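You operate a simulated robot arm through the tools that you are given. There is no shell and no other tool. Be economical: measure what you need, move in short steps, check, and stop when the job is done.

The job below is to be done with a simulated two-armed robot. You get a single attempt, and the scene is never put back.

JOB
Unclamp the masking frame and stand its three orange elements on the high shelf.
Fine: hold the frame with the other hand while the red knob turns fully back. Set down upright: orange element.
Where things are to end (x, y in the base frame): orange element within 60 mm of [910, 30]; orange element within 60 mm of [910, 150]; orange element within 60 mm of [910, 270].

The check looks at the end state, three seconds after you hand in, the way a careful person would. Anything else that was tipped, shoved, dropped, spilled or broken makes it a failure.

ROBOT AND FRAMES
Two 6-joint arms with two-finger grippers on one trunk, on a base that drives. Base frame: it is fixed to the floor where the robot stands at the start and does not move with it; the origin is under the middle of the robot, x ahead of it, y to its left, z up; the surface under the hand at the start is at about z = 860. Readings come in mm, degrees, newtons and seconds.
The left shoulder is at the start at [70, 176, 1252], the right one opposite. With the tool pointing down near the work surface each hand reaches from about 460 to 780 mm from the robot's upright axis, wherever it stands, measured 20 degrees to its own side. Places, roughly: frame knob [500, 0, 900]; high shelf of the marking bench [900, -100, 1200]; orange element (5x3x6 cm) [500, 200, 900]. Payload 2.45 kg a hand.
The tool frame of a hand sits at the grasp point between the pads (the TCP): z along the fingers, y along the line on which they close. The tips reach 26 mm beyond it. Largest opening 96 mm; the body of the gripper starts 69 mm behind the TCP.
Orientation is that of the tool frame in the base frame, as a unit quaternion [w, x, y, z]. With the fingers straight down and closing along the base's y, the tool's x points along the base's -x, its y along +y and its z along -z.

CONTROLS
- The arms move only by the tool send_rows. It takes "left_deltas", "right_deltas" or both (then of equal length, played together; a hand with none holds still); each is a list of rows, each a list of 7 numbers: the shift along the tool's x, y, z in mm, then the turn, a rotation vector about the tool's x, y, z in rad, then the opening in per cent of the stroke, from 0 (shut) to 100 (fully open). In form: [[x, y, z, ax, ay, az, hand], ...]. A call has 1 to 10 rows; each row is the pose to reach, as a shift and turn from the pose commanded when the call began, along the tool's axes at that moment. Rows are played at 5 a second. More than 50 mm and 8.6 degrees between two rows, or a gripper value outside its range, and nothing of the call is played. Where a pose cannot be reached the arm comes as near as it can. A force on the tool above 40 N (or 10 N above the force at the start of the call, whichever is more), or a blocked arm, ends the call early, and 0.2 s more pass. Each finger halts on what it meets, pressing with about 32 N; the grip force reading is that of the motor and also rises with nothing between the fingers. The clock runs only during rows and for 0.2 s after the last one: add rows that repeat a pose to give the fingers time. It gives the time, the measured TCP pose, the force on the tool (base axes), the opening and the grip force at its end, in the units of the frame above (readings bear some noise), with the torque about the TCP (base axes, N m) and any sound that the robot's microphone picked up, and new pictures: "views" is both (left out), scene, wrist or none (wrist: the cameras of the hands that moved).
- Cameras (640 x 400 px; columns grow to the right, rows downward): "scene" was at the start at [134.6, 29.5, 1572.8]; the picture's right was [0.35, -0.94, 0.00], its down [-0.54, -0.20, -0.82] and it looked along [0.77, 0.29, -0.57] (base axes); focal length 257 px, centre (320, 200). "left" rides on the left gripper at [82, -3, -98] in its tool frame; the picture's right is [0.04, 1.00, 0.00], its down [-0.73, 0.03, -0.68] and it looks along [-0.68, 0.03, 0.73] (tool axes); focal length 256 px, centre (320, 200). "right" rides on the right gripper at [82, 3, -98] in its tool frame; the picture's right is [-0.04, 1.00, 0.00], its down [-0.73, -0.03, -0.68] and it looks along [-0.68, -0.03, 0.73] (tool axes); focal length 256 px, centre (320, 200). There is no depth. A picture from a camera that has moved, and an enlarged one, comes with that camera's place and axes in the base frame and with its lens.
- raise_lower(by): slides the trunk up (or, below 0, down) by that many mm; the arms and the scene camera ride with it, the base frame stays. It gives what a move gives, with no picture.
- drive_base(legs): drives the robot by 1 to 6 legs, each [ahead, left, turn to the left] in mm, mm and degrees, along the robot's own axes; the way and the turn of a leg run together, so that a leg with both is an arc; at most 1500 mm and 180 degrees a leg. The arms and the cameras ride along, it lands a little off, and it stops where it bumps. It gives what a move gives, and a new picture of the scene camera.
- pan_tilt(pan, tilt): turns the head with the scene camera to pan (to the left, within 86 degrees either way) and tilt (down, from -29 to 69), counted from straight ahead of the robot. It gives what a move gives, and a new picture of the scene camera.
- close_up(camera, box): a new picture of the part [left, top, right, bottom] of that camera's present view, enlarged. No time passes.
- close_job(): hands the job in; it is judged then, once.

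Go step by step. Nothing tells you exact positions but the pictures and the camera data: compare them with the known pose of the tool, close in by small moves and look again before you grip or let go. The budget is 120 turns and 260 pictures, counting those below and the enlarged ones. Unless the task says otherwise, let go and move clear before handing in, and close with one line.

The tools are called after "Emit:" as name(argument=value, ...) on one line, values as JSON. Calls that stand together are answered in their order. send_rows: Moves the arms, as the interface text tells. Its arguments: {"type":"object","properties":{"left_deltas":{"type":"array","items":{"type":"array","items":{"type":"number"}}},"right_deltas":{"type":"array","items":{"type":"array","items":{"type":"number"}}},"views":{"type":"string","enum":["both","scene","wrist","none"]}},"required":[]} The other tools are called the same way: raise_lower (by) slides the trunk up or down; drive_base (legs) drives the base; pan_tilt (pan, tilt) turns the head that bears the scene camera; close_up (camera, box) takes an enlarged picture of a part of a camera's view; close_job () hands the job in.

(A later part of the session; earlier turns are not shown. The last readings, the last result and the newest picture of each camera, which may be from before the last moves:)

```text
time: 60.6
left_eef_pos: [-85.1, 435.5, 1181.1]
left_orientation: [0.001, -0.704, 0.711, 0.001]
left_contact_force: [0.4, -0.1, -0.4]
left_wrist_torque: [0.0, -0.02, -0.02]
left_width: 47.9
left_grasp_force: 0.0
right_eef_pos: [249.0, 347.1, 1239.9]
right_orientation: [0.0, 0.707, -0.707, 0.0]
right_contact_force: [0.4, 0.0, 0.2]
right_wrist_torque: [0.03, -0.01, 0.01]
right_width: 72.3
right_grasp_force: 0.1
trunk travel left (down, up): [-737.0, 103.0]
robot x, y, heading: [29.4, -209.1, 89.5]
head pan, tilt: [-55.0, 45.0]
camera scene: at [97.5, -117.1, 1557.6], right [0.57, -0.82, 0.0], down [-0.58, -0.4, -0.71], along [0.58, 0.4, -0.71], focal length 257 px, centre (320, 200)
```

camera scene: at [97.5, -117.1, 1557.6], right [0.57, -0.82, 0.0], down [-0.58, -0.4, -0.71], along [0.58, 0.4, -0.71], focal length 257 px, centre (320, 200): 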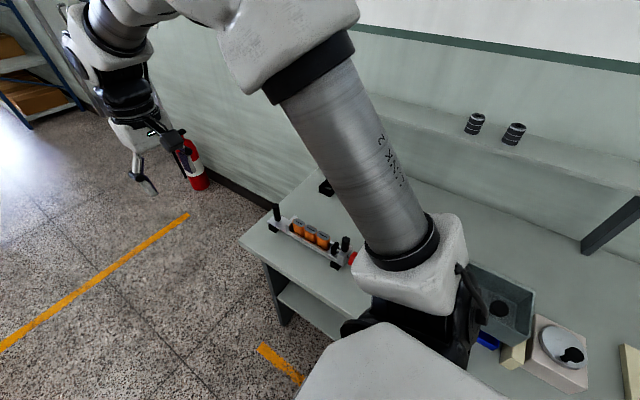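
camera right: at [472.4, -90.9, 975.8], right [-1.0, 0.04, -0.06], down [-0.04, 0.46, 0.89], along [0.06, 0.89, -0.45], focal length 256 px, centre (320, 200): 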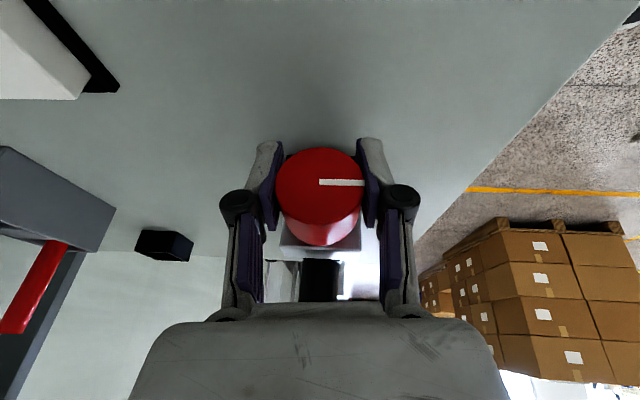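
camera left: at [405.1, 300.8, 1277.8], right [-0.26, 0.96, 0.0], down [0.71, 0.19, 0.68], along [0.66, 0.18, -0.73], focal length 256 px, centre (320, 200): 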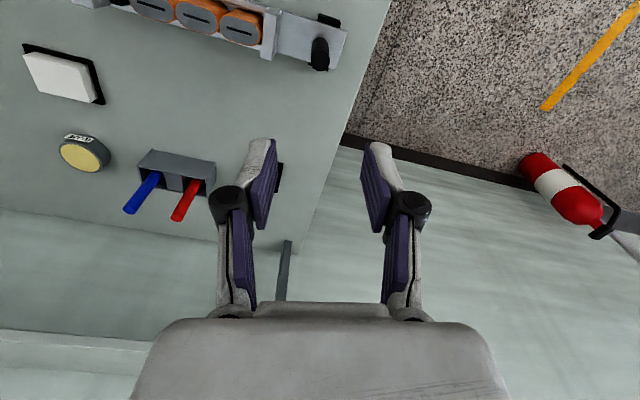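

Bringing the right hand over the nearest element (about [490, 137]).

Emit:
send_rows(right_deltas=[[24, -27, 20, 0, 0, 0, 75], [48, -54, 40, 0, 0, 0, 75], [72, -81, 60, 0, 0, 0, 75], [95, -108, 80, 0, 0, 0, 75], [118, -135, 100, 0, 0, 0, 75], [141, -162, 120, 0, 0, 0, 75], [164, -189, 140, 0, 0, 0, 75], [187, -216, 160, 0, 0, 0, 75], [210, -241, 180, 0, 0, 0, 75], [210, -241, 180, 0, 0, 0, 75]])

```text
time: 62.9
left_eef_pos: [-86.3, 436.5, 1180.1]
left_orientation: [0.001, -0.704, 0.71, 0.0]
left_contact_force: [0.3, 0.7, -0.8]
left_wrist_torque: [-0.02, -0.02, -0.01]
left_width: 48.4
left_grasp_force: 0.2
right_eef_pos: [478.5, 156.0, 1054.6]
right_orientation: [0.0, 0.707, -0.707, 0.001]
right_contact_force: [0.5, 0.1, 0.2]
right_wrist_torque: [-0.07, -0.02, 0.01]
right_width: 72.0
right_grasp_force: 0.0
right hand out of reach, approached as far as the arm can: row 9, 10
trunk travel left (down, up): [-737.0, 103.0]
robot x, y, heading: [25.4, -208.9, 89.4]
head pan, tilt: [-55.0, 45.0]
camera scene: at [95.9, -116.4, 1557.7], right [0.57, -0.82, 0.0], down [-0.58, -0.4, -0.71], along [0.58, 0.4, -0.71], focal length 257 px, centre (320, 200)
camera right: at [474.0, 74.7, 1152.5], right [-1.0, 0.04, 0.0], down [0.03, 0.73, 0.68], along [0.03, 0.68, -0.73], focal length 256 px, centre (320, 200)
```

scene: 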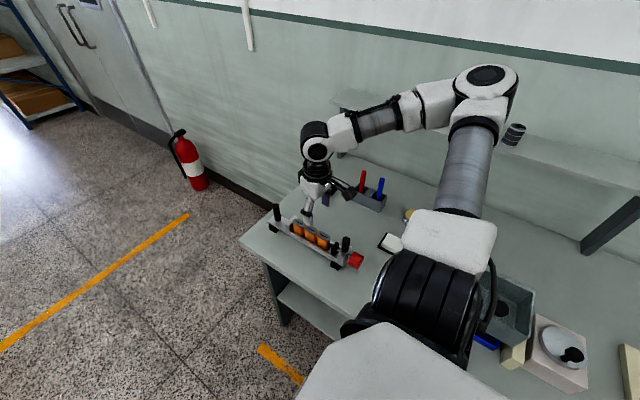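
right: 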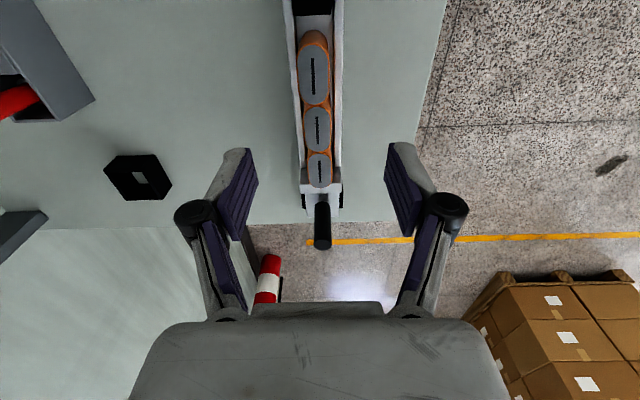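

Inner reach limit. I'll move the base a bit further away so the arm is less folded. Elements are at x≈481, y≈140, 188 and 232, with tops at about z=935.

Emit:
drive_base(legs=[[-60, 60, 0]])

Emit:
send_rows(right_deltas=[[-20, -30, 0, 0, 0, 0, 75], [-40, -60, 0, 0, 0, 0, 75], [-45, -60, 0, 0, 0, 0, 75]])

```text
time: 63.9
left_eef_pos: [-143.9, 378.2, 1179.1]
left_orientation: [-0.001, -0.703, 0.711, 0.0]
left_contact_force: [0.1, 0.3, -0.4]
left_wrist_torque: [-0.02, 0.02, -0.03]
left_width: 47.8
left_grasp_force: 0.0
right_eef_pos: [420.6, 97.7, 1053.4]
right_orientation: [-0.002, -0.706, 0.708, 0.0]
right_contact_force: [-0.6, 0.1, 0.0]
right_wrist_torque: [-0.01, -0.02, -0.01]
right_width: 72.1
right_grasp_force: 0.2
trunk travel left (down, up): [-737.0, 103.0]
robot x, y, heading: [-30.7, -269.1, 89.6]
head pan, tilt: [-55.0, 45.0]
camera scene: at [39.3, -174.6, 1557.3], right [0.56, -0.83, 0.0], down [-0.58, -0.4, -0.71], along [0.58, 0.4, -0.71], focal length 257 px, centre (320, 200)
```

scene: 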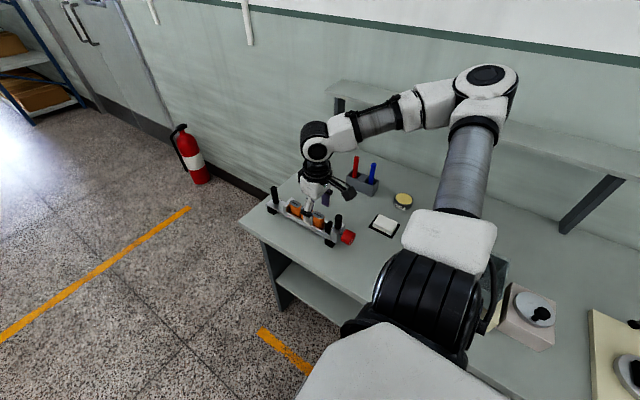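

```text
time: 64.7
left_eef_pos: [-145.7, 377.1, 1180.5]
left_orientation: [0.002, -0.704, 0.711, 0.0]
left_contact_force: [-0.6, -0.3, -0.3]
left_wrist_torque: [0.02, 0.0, 0.0]
left_width: 48.0
left_grasp_force: 0.0
right_eef_pos: [477.1, 141.2, 1055.0]
right_orientation: [0.0, -0.706, 0.708, -0.001]
right_contact_force: [0.4, 0.3, 0.4]
right_wrist_torque: [-0.01, -0.02, -0.02]
right_width: 71.7
right_grasp_force: 0.0
trunk travel left (down, up): [-737.0, 103.0]
robot x, y, heading: [-34.5, -274.3, 89.4]
head pan, tilt: [-55.0, 45.0]
camera scene: at [35.2, -177.4, 1557.8], right [0.56, -0.83, 0.0], down [-0.58, -0.4, -0.71], along [0.58, 0.4, -0.71], focal length 257 px, centre (320, 200)
camera right: at [473.1, 58.2, 1153.0], right [-1.0, 0.04, 0.0], down [0.03, 0.73, 0.68], along [0.03, 0.68, -0.73], focal length 256 px, centre (320, 200)
```

scene: 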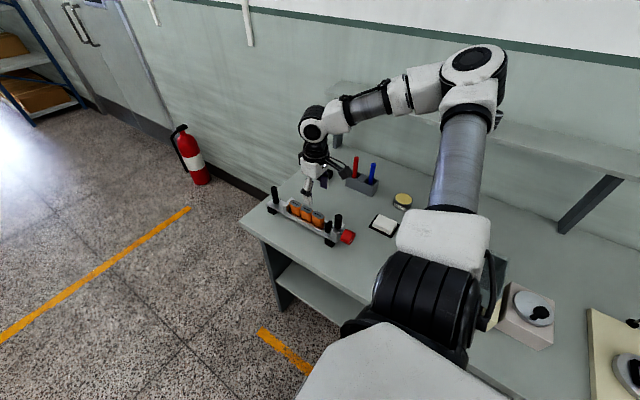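
right: 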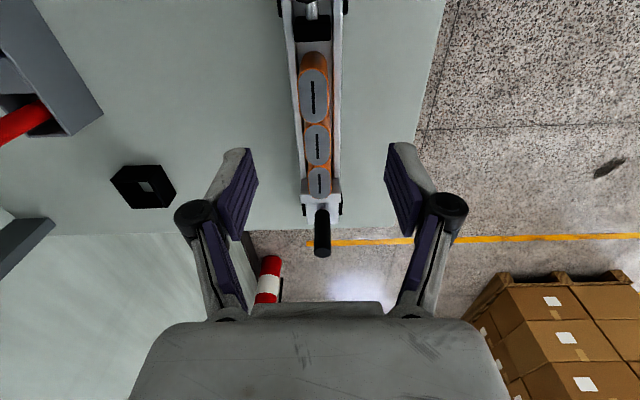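

Reach is fine here. The camera would hang over the right post for the nearest element, so I'll start with the far one (y≈232). Moving above it.

Emit:
send_rows(right_deltas=[[-30, -2, 0, 0, 0, 0, 75], [-60, -4, 0, 0, 0, 0, 75], [-91, -5, 20, 0, 0, 0, 75], [-91, -5, 50, 0, 0, 0, 75], [-91, -5, 80, 0, 0, 0, 75], [-91, -5, 80, 0, 0, 0, 75]], views="wrist")

Emit:
close_up(camera="scene", box=[256, 150, 384, 230])

```text
time: 66.1
left_eef_pos: [-143.5, 377.5, 1179.8]
left_orientation: [0.001, -0.703, 0.711, 0.0]
left_contact_force: [0.0, -0.1, -1.3]
left_wrist_torque: [0.0, -0.01, 0.01]
left_width: 48.0
left_grasp_force: 0.1
right_eef_pos: [484.0, 232.0, 974.5]
right_orientation: [0.001, -0.707, 0.708, 0.0]
right_contact_force: [0.4, -1.1, 0.0]
right_wrist_torque: [0.02, -0.02, 0.03]
right_width: 71.8
right_grasp_force: 0.0
trunk travel left (down, up): [-737.0, 103.0]
robot x, y, heading: [-33.5, -270.7, 89.4]
head pan, tilt: [-55.0, 45.0]
camera right: at [479.7, 150.1, 1072.6], right [-1.0, 0.04, 0.0], down [0.03, 0.73, 0.68], along [0.03, 0.68, -0.73], focal length 256 px, centre (320, 200)
```

right: 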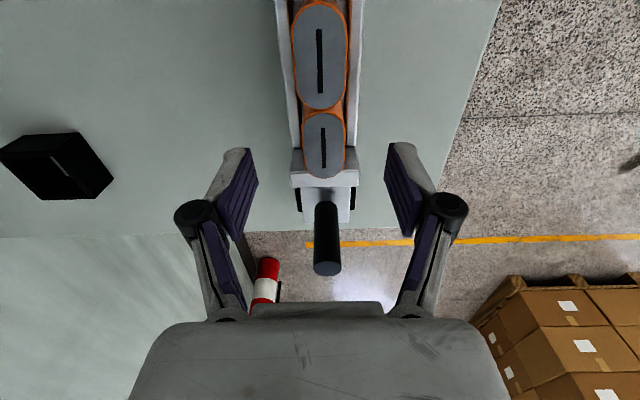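

```text
5.00 times, centred on (320, 190) of scene
camera zoom: at [37.7, -176.0, 1557.6], right [0.56, -0.83, 0.0], down [-0.58, -0.4, -0.71], along [0.58, 0.4, -0.71], focal length 1284 px, centre (320, 250)
```

zoom: 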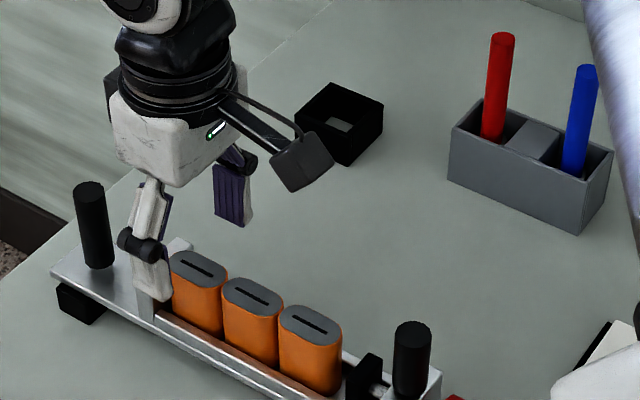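

Aligned over the far element (x≈481.5, y≈232). Lowering to TCP z≈918 and gripping.

Emit:
send_rows(right_deltas=[[0, 2, 20, 0, 0, 0, 75], [0, 2, 40, 0, 0, 0, 75], [0, 2, 56, 0, 0, 0, 75], [0, 2, 56, 0, 0, 0, 75]], views="wrist")

Emit:
close_up(camera="scene", box=[256, 150, 384, 230])

```text
time: 67.1
left_eef_pos: [-144.4, 376.9, 1180.7]
left_orientation: [0.0, -0.703, 0.711, 0.001]
left_contact_force: [-0.9, -0.2, -0.3]
left_wrist_torque: [0.01, 0.0, -0.01]
left_width: 48.1
left_grasp_force: 0.1
right_eef_pos: [483.6, 232.1, 918.2]
right_orientation: [0.0, -0.707, 0.708, 0.0]
right_contact_force: [0.2, -0.1, -0.1]
right_wrist_torque: [-0.01, 0.03, 0.0]
right_width: 72.0
right_grasp_force: 0.0
trunk travel left (down, up): [-737.0, 103.0]
robot x, y, heading: [-32.9, -268.3, 89.4]
head pan, tilt: [-55.0, 45.0]
camera right: at [478.7, 149.8, 1017.2], right [-1.0, 0.04, 0.0], down [0.03, 0.73, 0.68], along [0.03, 0.68, -0.73], focal length 256 px, centre (320, 200)
```

right: 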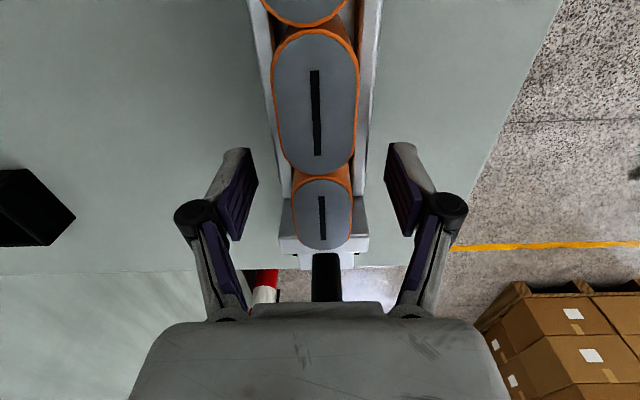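

```text
5.00 times, centred on (320, 190) of scene
camera zoom: at [37.7, -176.1, 1557.6], right [0.56, -0.83, 0.0], down [-0.58, -0.4, -0.71], along [0.58, 0.4, -0.71], focal length 1284 px, centre (320, 250)
```

zoom: 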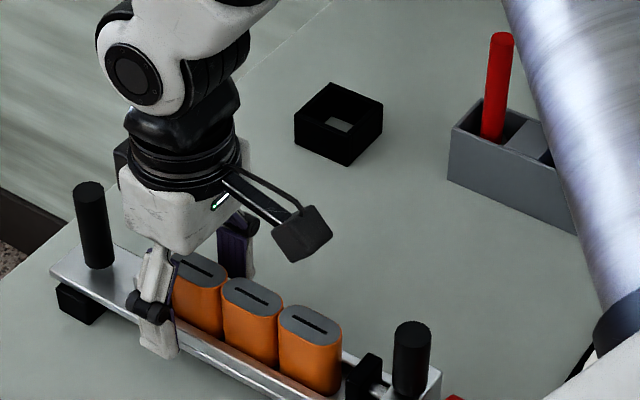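

Raising 7 mm so the fingertips clear the side rail, then gripping gently.

Emit:
send_rows(right_deltas=[[0, 1, -7, 0, 0, 0, 75], [0, 1, -7, 0, 0, 0, 50], [0, 1, -7, 0, 0, 0, 20], [0, 1, -7, 0, 0, 0, 20], [0, 1, -7, 0, 0, 0, 20]], views="wrist")

Emit:
close_up(camera="scene", box=[256, 150, 384, 230])

```text
time: 68.3
left_eef_pos: [-143.4, 377.1, 1179.6]
left_orientation: [0.0, -0.703, 0.711, 0.0]
left_contact_force: [-0.2, -0.3, -0.4]
left_wrist_torque: [0.01, 0.0, 0.03]
left_width: 48.0
left_grasp_force: 0.0
right_eef_pos: [483.0, 231.5, 925.4]
right_orientation: [0.0, -0.706, 0.708, 0.001]
right_contact_force: [-0.1, -0.7, -0.7]
right_wrist_torque: [0.08, -0.09, 0.04]
right_width: 47.8
right_grasp_force: 31.5
trunk travel left (down, up): [-737.0, 103.0]
robot x, y, heading: [-33.7, -270.9, 89.5]
head pan, tilt: [-55.0, 45.0]
camera right: at [477.6, 149.7, 1023.7], right [-1.0, 0.04, 0.0], down [0.03, 0.73, 0.68], along [0.03, 0.68, -0.73], focal length 256 px, centre (320, 200)
```

right: 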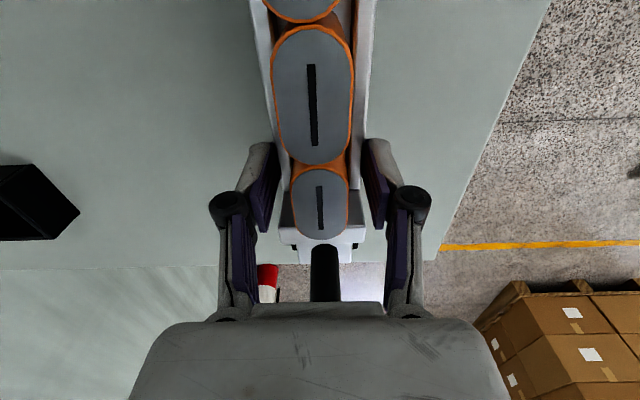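

```text
5.00 times, centred on (320, 190) of scene
camera zoom: at [37.7, -176.2, 1557.6], right [0.56, -0.83, 0.0], down [-0.58, -0.4, -0.71], along [0.58, 0.4, -0.71], focal length 1284 px, centre (320, 250)
```

zoom: 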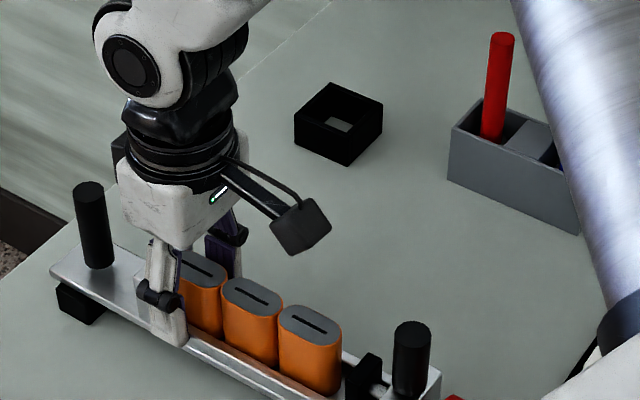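

It stopped at 48 mm: that's the rails. Open, raise 12 mm more and grip again.

Emit:
send_rows(right_deltas=[[0, 0, 0, 0, 0, 0, 60], [0, 0, 0, 0, 0, 0, 60], [0, 1, -12, 0, 0, 0, 60], [0, 1, -12, 0, 0, 0, 35], [0, 1, -12, 0, 0, 0, 15], [0, 1, -12, 0, 0, 0, 15], [0, 1, -12, 0, 0, 0, 15]], views="wrist")

Emit:
close_up(camera="scene", box=[256, 150, 384, 230])

```text
time: 69.9
left_eef_pos: [-144.0, 376.4, 1180.9]
left_orientation: [0.0, -0.703, 0.711, 0.001]
left_contact_force: [0.3, -0.4, -0.7]
left_wrist_torque: [-0.03, -0.01, -0.01]
left_width: 48.1
left_grasp_force: 0.0
right_eef_pos: [480.2, 230.9, 937.5]
right_orientation: [0.0, -0.707, 0.707, 0.0]
right_contact_force: [-0.5, -0.6, 3.3]
right_wrist_torque: [-0.03, 0.06, -0.02]
right_width: 24.2
right_grasp_force: 31.9
trunk travel left (down, up): [-737.0, 103.0]
robot x, y, heading: [-28.3, -273.2, 89.3]
head pan, tilt: [-55.0, 45.0]
camera right: at [476.3, 150.0, 1035.7], right [-1.0, 0.04, 0.0], down [0.03, 0.73, 0.68], along [0.03, 0.68, -0.73], focal length 256 px, centre (320, 200)
```

right: 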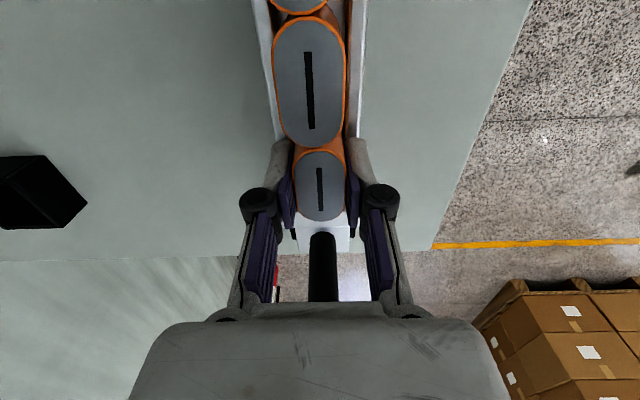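

```text
5.00 times, centred on (320, 190) of scene
camera zoom: at [37.2, -176.6, 1557.7], right [0.56, -0.83, 0.0], down [-0.58, -0.4, -0.71], along [0.58, 0.4, -0.71], focal length 1284 px, centre (320, 250)
```

zoom: 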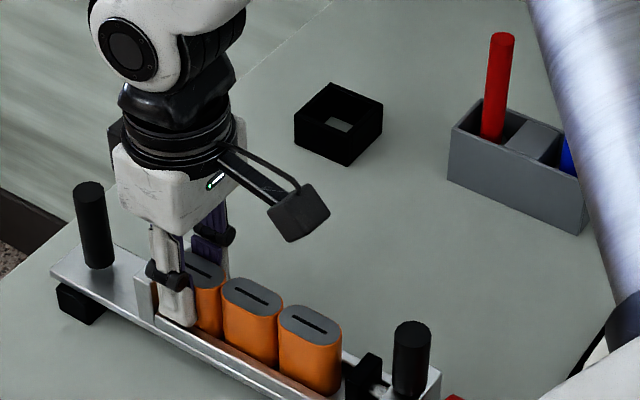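

Gripping the element (24 mm). Lift and look.

Emit:
send_rows(right_deltas=[[0, 0, -10, 0, 0, 0, 10], [0, 0, -30, 0, 0, 0, 10], [0, 0, -60, 0, 0, 0, 10], [0, 0, -100, 0, 0, 0, 10], [0, 0, -100, 0, 0, 0, 10]], views="wrist")

Emit:
close_up(camera="scene", box=[256, 130, 384, 210])

```text
time: 71.1
left_eef_pos: [-144.6, 377.9, 1179.3]
left_orientation: [0.0, -0.704, 0.711, 0.001]
left_contact_force: [-0.1, -0.7, -0.1]
left_wrist_torque: [0.02, -0.01, 0.0]
left_width: 48.1
left_grasp_force: 0.2
right_eef_pos: [480.5, 234.4, 1037.2]
right_orientation: [0.001, -0.707, 0.708, 0.0]
right_contact_force: [-0.2, 0.4, 0.0]
right_wrist_torque: [0.01, -0.02, 0.02]
right_width: 24.4
right_grasp_force: 31.6
trunk travel left (down, up): [-737.0, 103.0]
robot x, y, heading: [-27.1, -272.3, 89.1]
head pan, tilt: [-55.0, 45.0]
camera right: at [477.1, 151.7, 1135.7], right [-1.0, 0.04, 0.0], down [0.03, 0.73, 0.68], along [0.03, 0.68, -0.73], focal length 256 px, centre (320, 200)
```

right: 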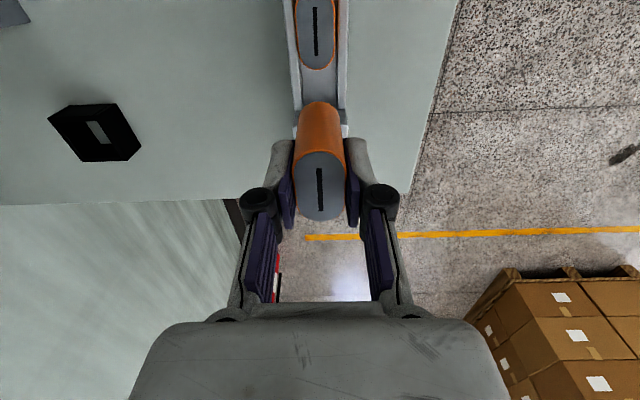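

```text
5.00 times, centred on (320, 170) of scene
camera zoom: at [38.1, -175.4, 1557.5], right [0.56, -0.83, 0.0], down [-0.58, -0.4, -0.71], along [0.58, 0.4, -0.71], focal length 1284 px, centre (320, 350)
```

zoom: 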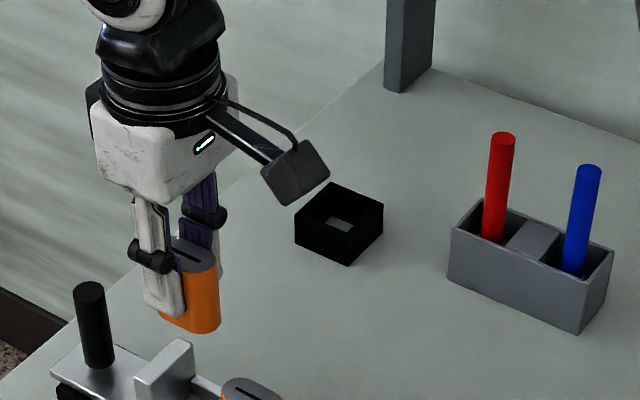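

The element is held upright, its top at about TCP height. I'll raise it, retract for transit, raise the trunk, then drive alongside the shelf.

Emit:
send_rows(right_deltas=[[-5, 10, -42, 0, 0, 0, 10], [-10, 25, -84, 0, 0, 0, 10], [-15, 45, -126, 0, 0, 0, 10], [-20, 60, -170, 0, 0, 0, 10], [-26, 80, -213, 0, 0, 0, 10], [-26, 80, -213, 0, 0, 0, 10]], views="none")

Emit:
raise_lower(by=100)

Emit:
drive_base(legs=[[350, 0, 0], [0, -85, 0]])

```text
time: 72.5
left_eef_pos: [-143.4, 377.1, 1180.1]
left_orientation: [0.0, -0.703, 0.711, 0.001]
left_contact_force: [-0.2, 0.4, 0.6]
left_wrist_torque: [-0.03, 0.0, -0.01]
left_width: 48.1
left_grasp_force: 0.0
right_eef_pos: [398.8, 255.8, 1249.4]
right_orientation: [0.0, -0.706, 0.708, 0.0]
right_contact_force: [0.6, -0.2, -1.6]
right_wrist_torque: [-0.02, 0.0, 0.01]
right_width: 23.8
right_grasp_force: 31.8
trunk travel left (down, up): [-737.0, 103.0]
robot x, y, heading: [-34.4, -267.1, 89.2]
head pan, tilt: [-55.0, 45.0]
```

```text
time: 73.9
left_eef_pos: [-144.6, 377.5, 1279.1]
left_orientation: [0.0, -0.704, 0.711, 0.001]
left_contact_force: [0.2, 0.1, 0.4]
left_wrist_torque: [0.0, -0.02, 0.02]
left_width: 48.0
left_grasp_force: 0.1
right_eef_pos: [398.1, 255.9, 1350.1]
right_orientation: [0.0, -0.707, 0.708, 0.0]
right_contact_force: [0.2, 0.2, -0.9]
right_wrist_torque: [-0.02, 0.0, 0.0]
right_width: 24.2
right_grasp_force: 32.1
trunk travel left (down, up): [-837.0, 3.0]
robot x, y, heading: [-27.4, -270.2, 89.6]
head pan, tilt: [-55.0, 45.0]
```

```text
time: 76.8
left_eef_pos: [-68.6, 722.6, 1279.6]
left_orientation: [0.003, -0.706, 0.708, -0.003]
left_contact_force: [-1.2, -0.3, -0.4]
left_wrist_torque: [0.04, -0.06, 0.0]
left_width: 47.8
left_grasp_force: 0.0
right_eef_pos: [475.0, 605.7, 1353.5]
right_orientation: [-0.001, 0.71, -0.705, 0.001]
right_contact_force: [-0.6, -0.2, -0.9]
right_wrist_torque: [0.01, -0.08, 0.02]
right_width: 24.4
right_grasp_force: 32.2
trunk travel left (down, up): [-837.0, 3.0]
robot x, y, heading: [57.7, 74.5, 90.2]
head pan, tilt: [-55.0, 45.0]
camera scene: at [116.7, 169.7, 1658.1], right [0.57, -0.82, 0.0], down [-0.58, -0.4, -0.71], along [0.58, 0.4, -0.7], focal length 257 px, centre (320, 200)
```

scene: 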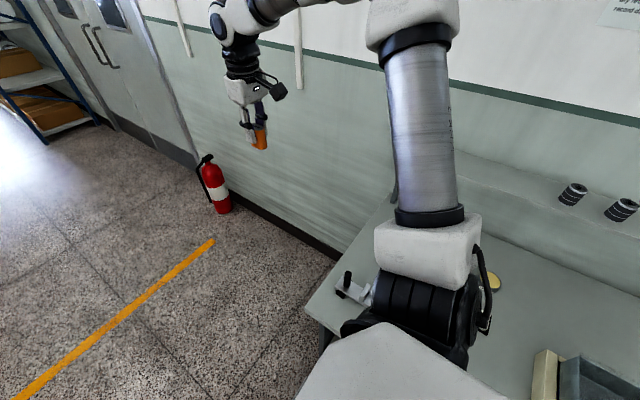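

The robot is at [58, 75]. Now I'll swing the element out toward the shelf at a safe height.

Emit:
send_rows(right_deltas=[[28, -36, 0, 0, 0, 0, 10], [56, -72, 0, 0, 0, 0, 10], [84, -108, 0, 0, 0, 0, 10], [112, -145, 0, 0, 0, 0, 10], [140, -181, 0, 0, 0, 0, 10], [168, -217, 0, 0, 0, 0, 10], [196, -253, 0, 0, 0, 0, 10], [224, -290, 0, 0, 0, 0, 10], [251, -325, 0, 0, 0, 0, 10], [251, -325, 0, 0, 0, 0, 10]])

```text
time: 79.0
left_eef_pos: [-61.7, 722.7, 1279.3]
left_orientation: [0.001, -0.707, 0.708, 0.002]
left_contact_force: [0.4, -0.3, -0.6]
left_wrist_torque: [-0.02, 0.02, 0.01]
left_width: 47.9
left_grasp_force: 0.0
right_eef_pos: [870.6, 409.8, 1364.6]
right_orientation: [0.001, 0.71, -0.705, 0.0]
right_contact_force: [-0.5, 0.5, -0.5]
right_wrist_torque: [-0.03, -0.02, 0.0]
right_width: 24.2
right_grasp_force: 32.0
right hand out of reach, approached as far as the arm can: row 3, 4, 5, 6, 7, 8, 9, 10
trunk travel left (down, up): [-837.0, 3.0]
robot x, y, heading: [57.4, 75.6, 89.9]
head pan, tilt: [-55.0, 45.0]
camera scene: at [125.0, 171.4, 1657.5], right [0.57, -0.82, 0.0], down [-0.58, -0.4, -0.71], along [0.58, 0.4, -0.71], focal length 257 px, centre (320, 200)
camera right: at [867.5, 327.6, 1463.3], right [-1.0, 0.03, 0.0], down [0.03, 0.73, 0.68], along [0.02, 0.68, -0.74], focal length 256 px, centre (320, 200)
```

scene: 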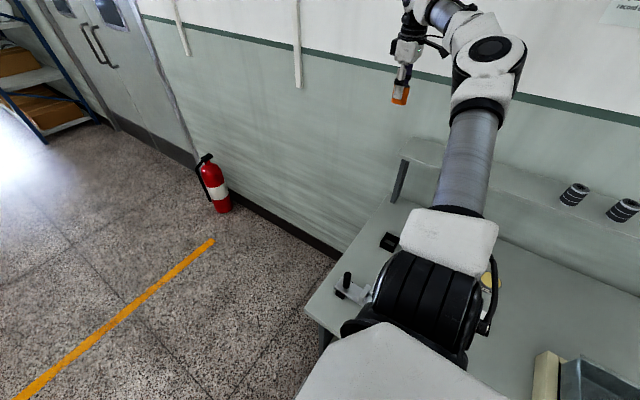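
right: 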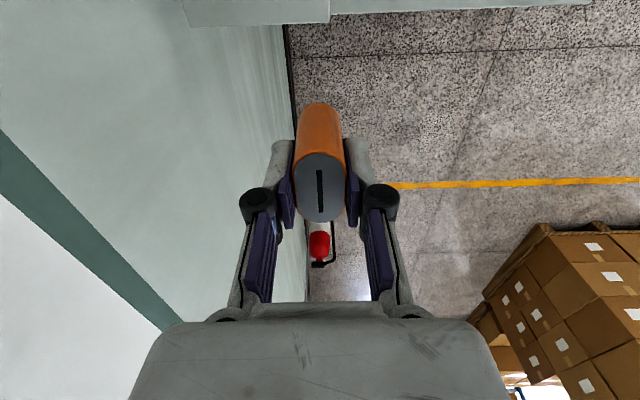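

The arm reported unreachable intermediate points and drifted outward. I'll test with small steps toward lower y and slightly lower z.

Emit:
send_rows(right_deltas=[[30, -5, 10, 0, 0, 0, 10], [60, -10, 20, 0, 0, 0, 10], [60, -10, 20, 0, 0, 0, 10]], views="none")

```text
time: 79.8
left_eef_pos: [-62.5, 722.6, 1279.7]
left_orientation: [0.001, -0.706, 0.708, 0.0]
left_contact_force: [-0.9, -0.6, 0.2]
left_wrist_torque: [-0.02, 0.01, 0.01]
left_width: 48.1
left_grasp_force: 0.0
right_eef_pos: [906.2, 368.2, 1354.2]
right_orientation: [0.0, 0.709, -0.705, 0.0]
right_contact_force: [0.0, -0.1, 0.2]
right_wrist_torque: [0.0, -0.04, -0.03]
right_width: 24.3
right_grasp_force: 31.5
right hand out of reach, approached as far as the arm can: row 1, 2, 3
trunk travel left (down, up): [-837.0, 3.0]
robot x, y, heading: [54.8, 75.0, 89.8]
head pan, tilt: [-55.0, 45.0]
```

The constraint seems to be the shoulder swinging too far to its right. I'll retract the way I came and use a heading nearer 60° instead.

Emit:
send_rows(right_deltas=[[-24, 43, 0, 0, 0, 0, 10], [-48, 86, 0, 0, 0, 0, 10], [-72, 129, 0, 0, 0, 0, 10], [-96, 172, 0, 0, 0, 0, 10], [-120, 215, 0, 0, 0, 0, 10], [-143, 258, 0, 0, 0, 0, 10], [-167, 301, 0, 0, 0, 0, 10], [-191, 344, 0, 0, 0, 0, 10], [-215, 387, 0, 0, 0, 0, 10], [-238, 431, 0, 0, 0, 0, 10]], views="scene")

```text
time: 82.0
left_eef_pos: [-63.8, 724.1, 1280.2]
left_orientation: [0.002, -0.706, 0.708, -0.002]
left_contact_force: [-0.8, 0.5, -1.1]
left_wrist_torque: [0.0, -0.04, 0.01]
left_width: 48.2
left_grasp_force: 0.0
right_eef_pos: [471.6, 604.8, 1351.0]
right_orientation: [0.0, 0.709, -0.705, 0.001]
right_contact_force: [0.1, 0.2, -1.0]
right_wrist_torque: [-0.03, -0.03, 0.0]
right_width: 24.0
right_grasp_force: 32.7
right hand out of reach, approached as far as the arm can: row 1, 2, 3, 4, 5, 6
trunk travel left (down, up): [-837.0, 3.0]
robot x, y, heading: [57.7, 72.9, 89.7]
head pan, tilt: [-55.0, 45.0]
camera scene: at [121.4, 172.3, 1657.6], right [0.57, -0.82, 0.0], down [-0.58, -0.4, -0.71], along [0.58, 0.4, -0.71], focal length 257 px, centre (320, 200)
```

scene: 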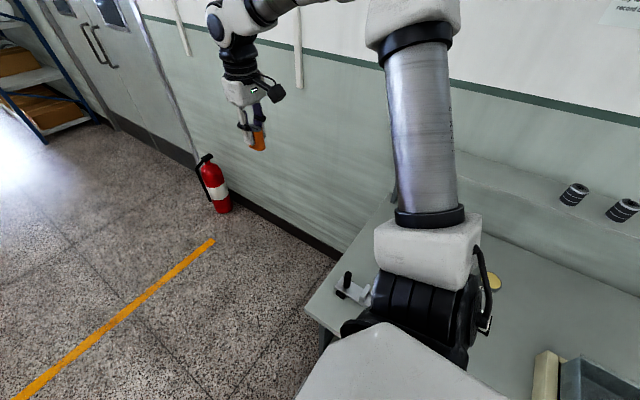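

Retracted fine. Turn the base −30°.

Emit:
drive_base(legs=[[0, 0, -30]])

```text
time: 83.8
left_eef_pos: [271.0, 698.9, 1279.9]
left_orientation: [0.001, -0.504, 0.864, -0.001]
left_contact_force: [-0.6, -0.7, 0.3]
left_wrist_torque: [-0.01, -0.02, 0.01]
left_width: 48.3
left_grasp_force: 0.0
right_eef_pos: [679.8, 330.0, 1350.5]
right_orientation: [0.0, -0.508, 0.861, -0.001]
right_contact_force: [0.5, 0.5, 0.0]
right_wrist_torque: [-0.01, 0.0, 0.02]
right_width: 24.0
right_grasp_force: 32.3
trunk travel left (down, up): [-837.0, 3.0]
robot x, y, heading: [57.1, 73.3, 60.3]
head pan, tilt: [-55.0, 45.0]
camera scene: at [163.2, 126.4, 1657.6], right [0.1, -1.0, 0.0], down [-0.7, -0.07, -0.71], along [0.7, 0.07, -0.71], focal length 257 px, centre (320, 200)
```

scene: 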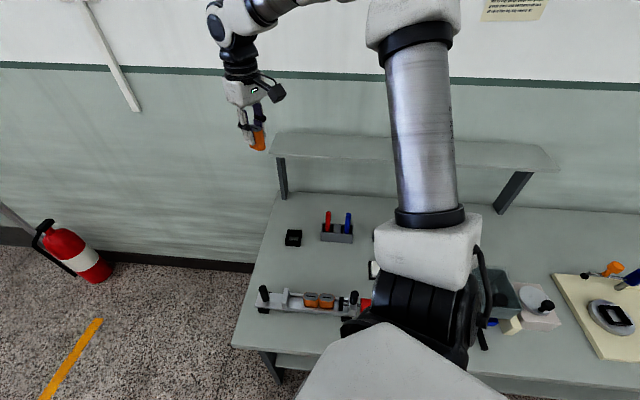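

Now extend toward the shelf at safe height: to about [872, 223].

Emit:
send_rows(right_deltas=[[0, -44, 0, 0, 0, 0, 10], [1, -88, 0, 0, 0, 0, 10], [1, -132, 0, 0, 0, 0, 10], [2, -176, 0, 0, 0, 0, 10], [2, -220, 0, 0, 0, 0, 10], [2, -220, 0, 0, 0, 0, 10]])

```text
time: 85.2
left_eef_pos: [270.2, 696.5, 1280.6]
left_orientation: [0.001, -0.504, 0.864, -0.001]
left_contact_force: [-0.1, 0.4, 0.1]
left_wrist_torque: [0.0, -0.01, 0.01]
left_width: 48.2
left_grasp_force: 0.0
right_eef_pos: [873.1, 220.4, 1352.7]
right_orientation: [0.0, -0.507, 0.862, -0.001]
right_contact_force: [-1.0, 0.3, -0.9]
right_wrist_torque: [-0.05, -0.02, -0.03]
right_width: 24.0
right_grasp_force: 31.9
trunk travel left (down, up): [-837.0, 3.0]
robot x, y, heading: [55.0, 73.1, 60.5]
head pan, tilt: [-55.0, 45.0]
camera scene: at [163.3, 125.6, 1657.6], right [0.1, -1.0, 0.0], down [-0.7, -0.07, -0.71], along [0.7, 0.07, -0.71], focal length 257 px, centre (320, 200)
camera right: at [829.9, 150.7, 1450.8], right [-0.85, 0.52, 0.0], down [0.38, 0.63, 0.68], along [0.35, 0.58, -0.73], focal length 256 px, centre (320, 200)
```

scene: 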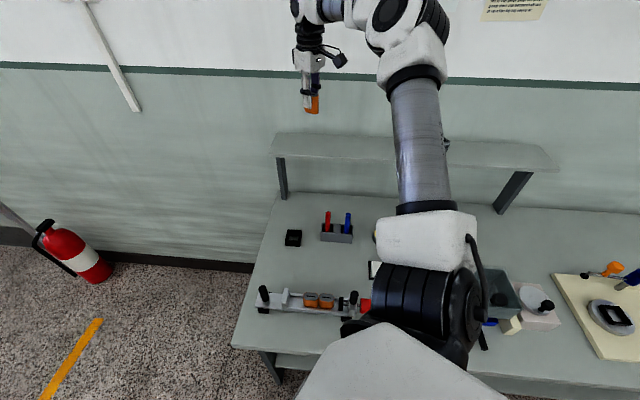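
right: 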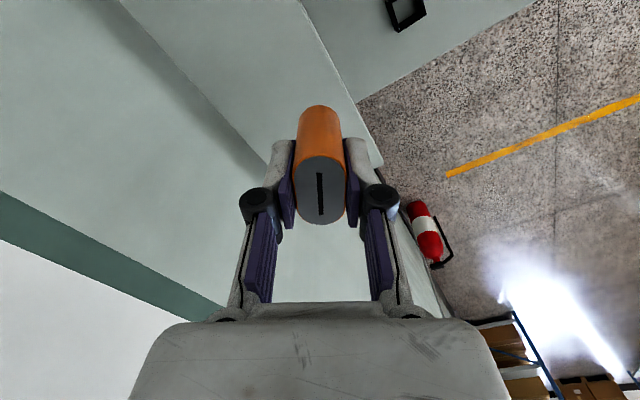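

Reachable. Let me zoom to gauge the shelf's height and depth.

Emit:
close_up(camera="scene", box=[240, 80, 400, 180])

Emit:
close_up(camera="right", box=[80, 0, 400, 200])

```text
4.00 times, centred on (320, 130) of scene
camera zoom: at [163.3, 125.6, 1657.6], right [0.1, -1.0, 0.0], down [-0.7, -0.07, -0.71], along [0.7, 0.07, -0.71], focal length 1027 px, centre (320, 480)
```

zoom: 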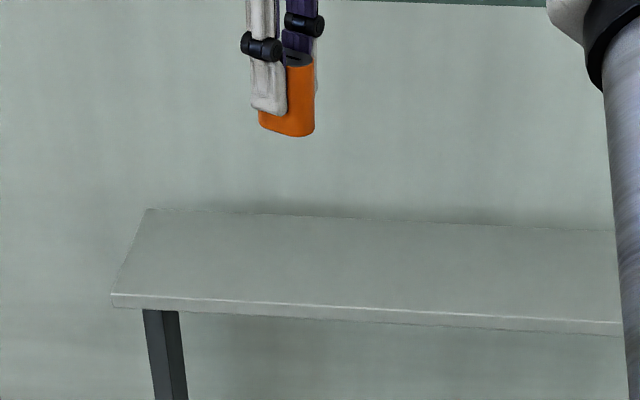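

```text
2.00 times, centred on (240, 100) of right
camera zoom: at [829.9, 150.7, 1450.8], right [-0.85, 0.52, 0.0], down [0.38, 0.63, 0.68], along [0.35, 0.58, -0.73], focal length 512 px, centre (480, 400)
```

zoom: 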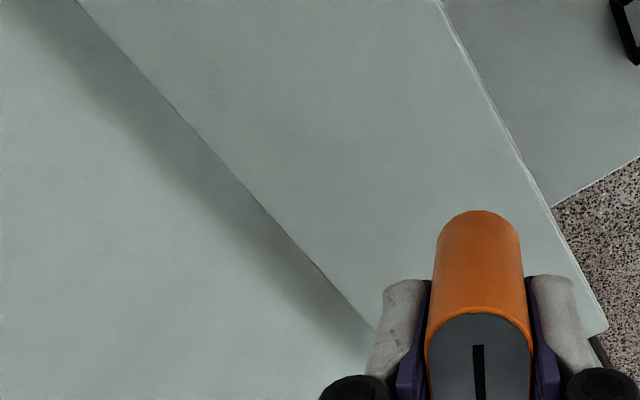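

Shelf: front edge x≈850, back ≈985, top at roughly z≈1165. Moving over [908, 268] and down to z≈1270.

Emit:
send_rows(right_deltas=[[-20, -3, 0, 0, 0, 0, 10], [-40, -6, 10, 0, 0, 0, 10], [-60, -8, 35, 0, 0, 0, 10], [-60, -8, 60, 0, 0, 0, 10], [-60, -8, 80, 0, 0, 0, 10], [-60, -8, 80, 0, 0, 0, 10]])

Emit:
close_up(camera="scene", box=[240, 80, 400, 180])

```text
time: 86.7
left_eef_pos: [271.6, 697.5, 1278.2]
left_orientation: [0.001, -0.503, 0.864, 0.0]
left_contact_force: [-0.3, 0.6, -0.3]
left_wrist_torque: [0.0, -0.02, -0.02]
left_width: 47.9
left_grasp_force: 0.1
right_eef_pos: [906.8, 270.7, 1270.3]
right_orientation: [0.0, -0.507, 0.862, 0.0]
right_contact_force: [-0.2, 0.4, -0.6]
right_wrist_torque: [-0.03, 0.01, 0.0]
right_width: 24.1
right_grasp_force: 31.7
trunk travel left (down, up): [-837.0, 3.0]
robot x, y, heading: [56.3, 78.5, 60.6]
head pan, tilt: [-55.0, 45.0]
camera scene: at [164.1, 126.0, 1657.6], right [0.1, -1.0, 0.0], down [-0.7, -0.07, -0.71], along [0.7, 0.07, -0.71], focal length 257 px, centre (320, 200)
camera right: at [864.3, 200.6, 1367.9], right [-0.85, 0.52, 0.0], down [0.38, 0.63, 0.68], along [0.35, 0.58, -0.73], focal length 256 px, centre (320, 200)
```

scene: 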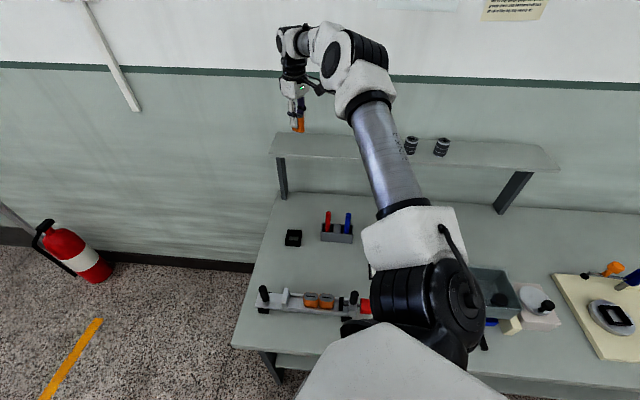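
right: 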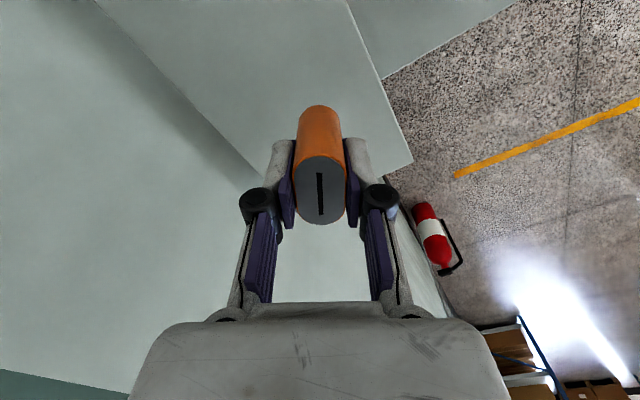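

```text
4.00 times, centred on (320, 130) of scene
camera zoom: at [164.1, 126.0, 1657.6], right [0.1, -1.0, 0.0], down [-0.7, -0.07, -0.71], along [0.7, 0.07, -0.71], focal length 1027 px, centre (320, 480)
```

zoom: 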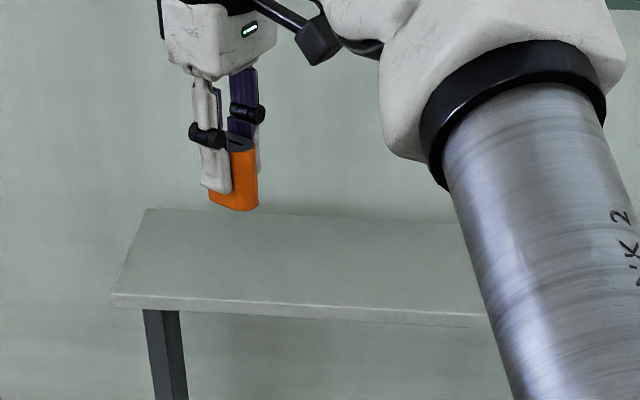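

Bottom is about 50 mm above the shelf (shelf ≈ 1160). Lower 35 mm, then fine steps watching force.

Emit:
send_rows(right_deltas=[[0, 0, 18, 0, 0, 0, 10], [0, 0, 35, 0, 0, 0, 10], [0, 0, 35, 0, 0, 0, 10]], views="wrist")

Emit:
close_up(camera="scene", box=[260, 110, 340, 160])

```text
time: 87.5
left_eef_pos: [271.0, 697.4, 1280.2]
left_orientation: [0.001, -0.503, 0.864, 0.0]
left_contact_force: [-0.1, -0.5, 0.3]
left_wrist_torque: [0.0, 0.0, -0.02]
left_width: 48.1
left_grasp_force: 0.0
right_eef_pos: [907.6, 269.6, 1235.2]
right_orientation: [0.0, -0.508, 0.861, 0.0]
right_contact_force: [-0.2, -0.7, -0.4]
right_wrist_torque: [-0.03, -0.02, -0.03]
right_width: 24.2
right_grasp_force: 32.4
trunk travel left (down, up): [-837.0, 3.0]
robot x, y, heading: [55.5, 74.5, 60.5]
head pan, tilt: [-55.0, 45.0]
camera right: at [864.2, 199.4, 1333.3], right [-0.85, 0.52, 0.0], down [0.38, 0.63, 0.68], along [0.35, 0.58, -0.73], focal length 256 px, centre (320, 200)
```

right: 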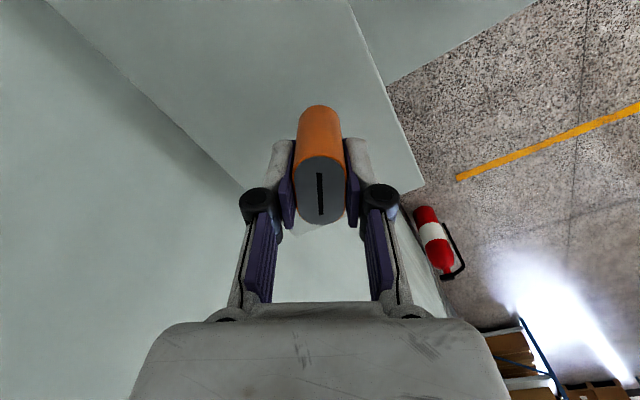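

```text
8.00 times, centred on (300, 135) of scene
camera zoom: at [163.6, 125.2, 1657.6], right [0.1, -1.0, 0.0], down [-0.7, -0.07, -0.71], along [0.7, 0.07, -0.71], focal length 2054 px, centre (480, 720)
```

zoom: 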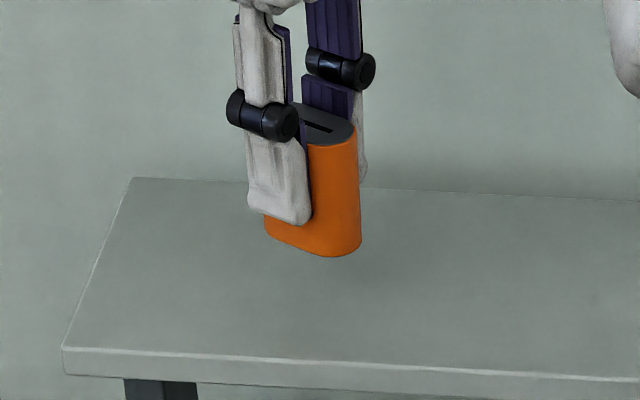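

A faint contact shadow shows just below the element. Descending in 3 mm steps.

Emit:
send_rows(right_deltas=[[0, 0, 3, 0, 0, 0, 10], [0, 0, 6, 0, 0, 0, 10], [0, 0, 9, 0, 0, 0, 10], [0, 0, 9, 0, 0, 0, 10]], views="none")

Emit:
close_up(camera="scene", box=[260, 110, 340, 160])

```text
time: 88.5
left_eef_pos: [270.8, 699.0, 1280.0]
left_orientation: [0.001, -0.504, 0.863, 0.001]
left_contact_force: [-0.4, 1.4, -0.1]
left_wrist_torque: [0.04, -0.01, -0.02]
left_width: 47.9
left_grasp_force: 0.1
right_eef_pos: [908.3, 271.1, 1225.2]
right_orientation: [-0.001, -0.508, 0.861, -0.001]
right_contact_force: [-0.1, -0.4, -1.1]
right_wrist_torque: [-0.03, -0.01, 0.02]
right_width: 24.1
right_grasp_force: 32.1
trunk travel left (down, up): [-837.0, 3.0]
robot x, y, heading: [53.9, 76.0, 60.7]
head pan, tilt: [-55.0, 45.0]
```

```text
8.00 times, centred on (300, 135) of scene
camera zoom: at [164.3, 125.5, 1657.6], right [0.1, -1.0, 0.0], down [-0.7, -0.07, -0.71], along [0.7, 0.07, -0.71], focal length 2054 px, centre (480, 720)
```

zoom: 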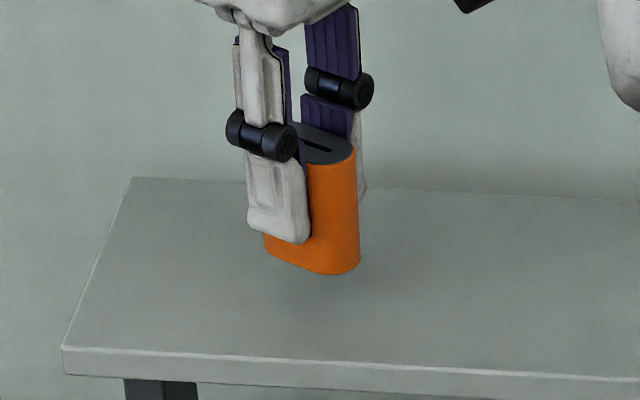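

Not touching yet. Continuing in small steps.

Emit:
send_rows(right_deltas=[[0, 0, 2, 0, 0, 0, 10], [0, 0, 4, 0, 0, 0, 10], [0, 0, 6, 0, 0, 0, 10], [0, 0, 8, 0, 0, 0, 10], [0, 0, 8, 0, 0, 0, 10]], views="none")

Emit:
close_up(camera="scene", box=[260, 110, 340, 160])

```text
time: 89.7
left_eef_pos: [271.7, 697.2, 1280.2]
left_orientation: [0.001, -0.504, 0.864, 0.0]
left_contact_force: [0.0, 0.3, 0.4]
left_wrist_torque: [0.0, -0.02, -0.01]
left_width: 47.9
left_grasp_force: 0.1
right_eef_pos: [908.4, 269.6, 1218.7]
right_orientation: [-0.001, -0.507, 0.862, 0.0]
right_contact_force: [-0.1, 0.3, -0.5]
right_wrist_torque: [0.04, 0.02, 0.0]
right_width: 24.1
right_grasp_force: 32.2
trunk travel left (down, up): [-837.0, 3.0]
robot x, y, heading: [57.5, 74.5, 60.6]
head pan, tilt: [-55.0, 45.0]
```

```text
8.00 times, centred on (300, 135) of scene
camera zoom: at [164.2, 125.4, 1657.6], right [0.1, -1.0, 0.0], down [-0.7, -0.07, -0.71], along [0.7, 0.07, -0.71], focal length 2054 px, centre (480, 720)
```

zoom: 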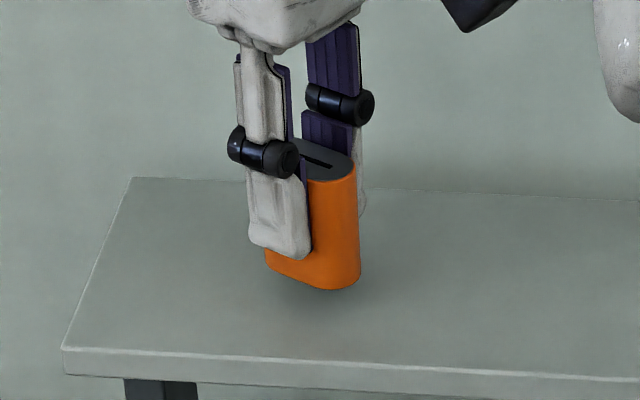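

Shadow tightening; still free. Another 8 mm in 2 mm steps.

Emit:
send_rows(right_deltas=[[0, 0, 2, 0, 0, 0, 10], [0, 0, 4, 0, 0, 0, 10], [0, 0, 6, 0, 0, 0, 10], [0, 0, 8, 0, 0, 0, 10], [0, 0, 8, 0, 0, 0, 10]], views="none")

Emit:
close_up(camera="scene", box=[260, 110, 340, 160])

```text
time: 90.8
left_eef_pos: [271.4, 697.8, 1279.2]
left_orientation: [0.0, -0.504, 0.864, 0.0]
left_contact_force: [-0.7, -0.2, 0.0]
left_wrist_torque: [-0.01, -0.01, 0.01]
left_width: 48.0
left_grasp_force: 0.0
right_eef_pos: [908.0, 270.0, 1212.1]
right_orientation: [-0.001, -0.507, 0.862, 0.0]
right_contact_force: [0.3, 0.7, -2.1]
right_wrist_torque: [-0.01, 0.01, -0.03]
right_width: 23.9
right_grasp_force: 32.0
trunk travel left (down, up): [-837.0, 3.0]
robot x, y, heading: [58.6, 73.0, 60.6]
head pan, tilt: [-55.0, 45.0]
```

```text
8.00 times, centred on (300, 135) of scene
camera zoom: at [164.3, 125.4, 1657.6], right [0.1, -1.0, 0.0], down [-0.7, -0.07, -0.71], along [0.7, 0.07, -0.71], focal length 2054 px, centre (480, 720)
```

zoom: 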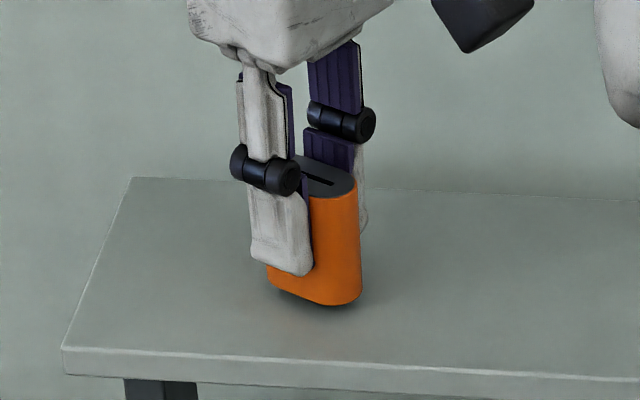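

Very close now. A few more 1.5 mm steps.

Emit:
send_rows(right_deltas=[[0, 0, 1.5, 0, 0, 0, 10], [0, 0, 3, 0, 0, 0, 10], [0, 0, 4.5, 0, 0, 0, 10], [0, 0, 4.5, 0, 0, 0, 10]], views="none")

Emit:
close_up(camera="scene", box=[260, 110, 340, 160])

```text
time: 91.8
left_eef_pos: [272.0, 698.0, 1280.0]
left_orientation: [0.0, -0.503, 0.864, 0.0]
left_contact_force: [0.4, 0.1, -0.2]
left_wrist_torque: [-0.01, 0.01, 0.01]
left_width: 48.1
left_grasp_force: 0.1
right_eef_pos: [908.0, 270.4, 1206.8]
right_orientation: [0.0, -0.508, 0.862, -0.001]
right_contact_force: [0.7, -0.2, -0.6]
right_wrist_torque: [0.01, 0.0, 0.01]
right_width: 24.2
right_grasp_force: 31.8
trunk travel left (down, up): [-837.0, 3.0]
robot x, y, heading: [57.4, 73.6, 60.4]
head pan, tilt: [-55.0, 45.0]
```

```text
8.00 times, centred on (300, 135) of scene
camera zoom: at [164.2, 125.4, 1657.6], right [0.1, -1.0, 0.0], down [-0.7, -0.07, -0.71], along [0.7, 0.07, -0.71], focal length 2054 px, centre (480, 720)
```

zoom: 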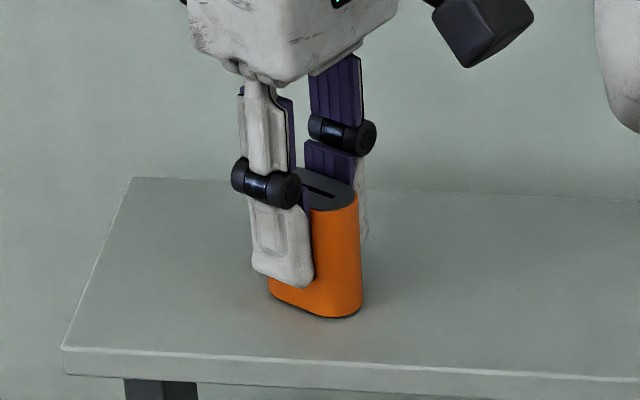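

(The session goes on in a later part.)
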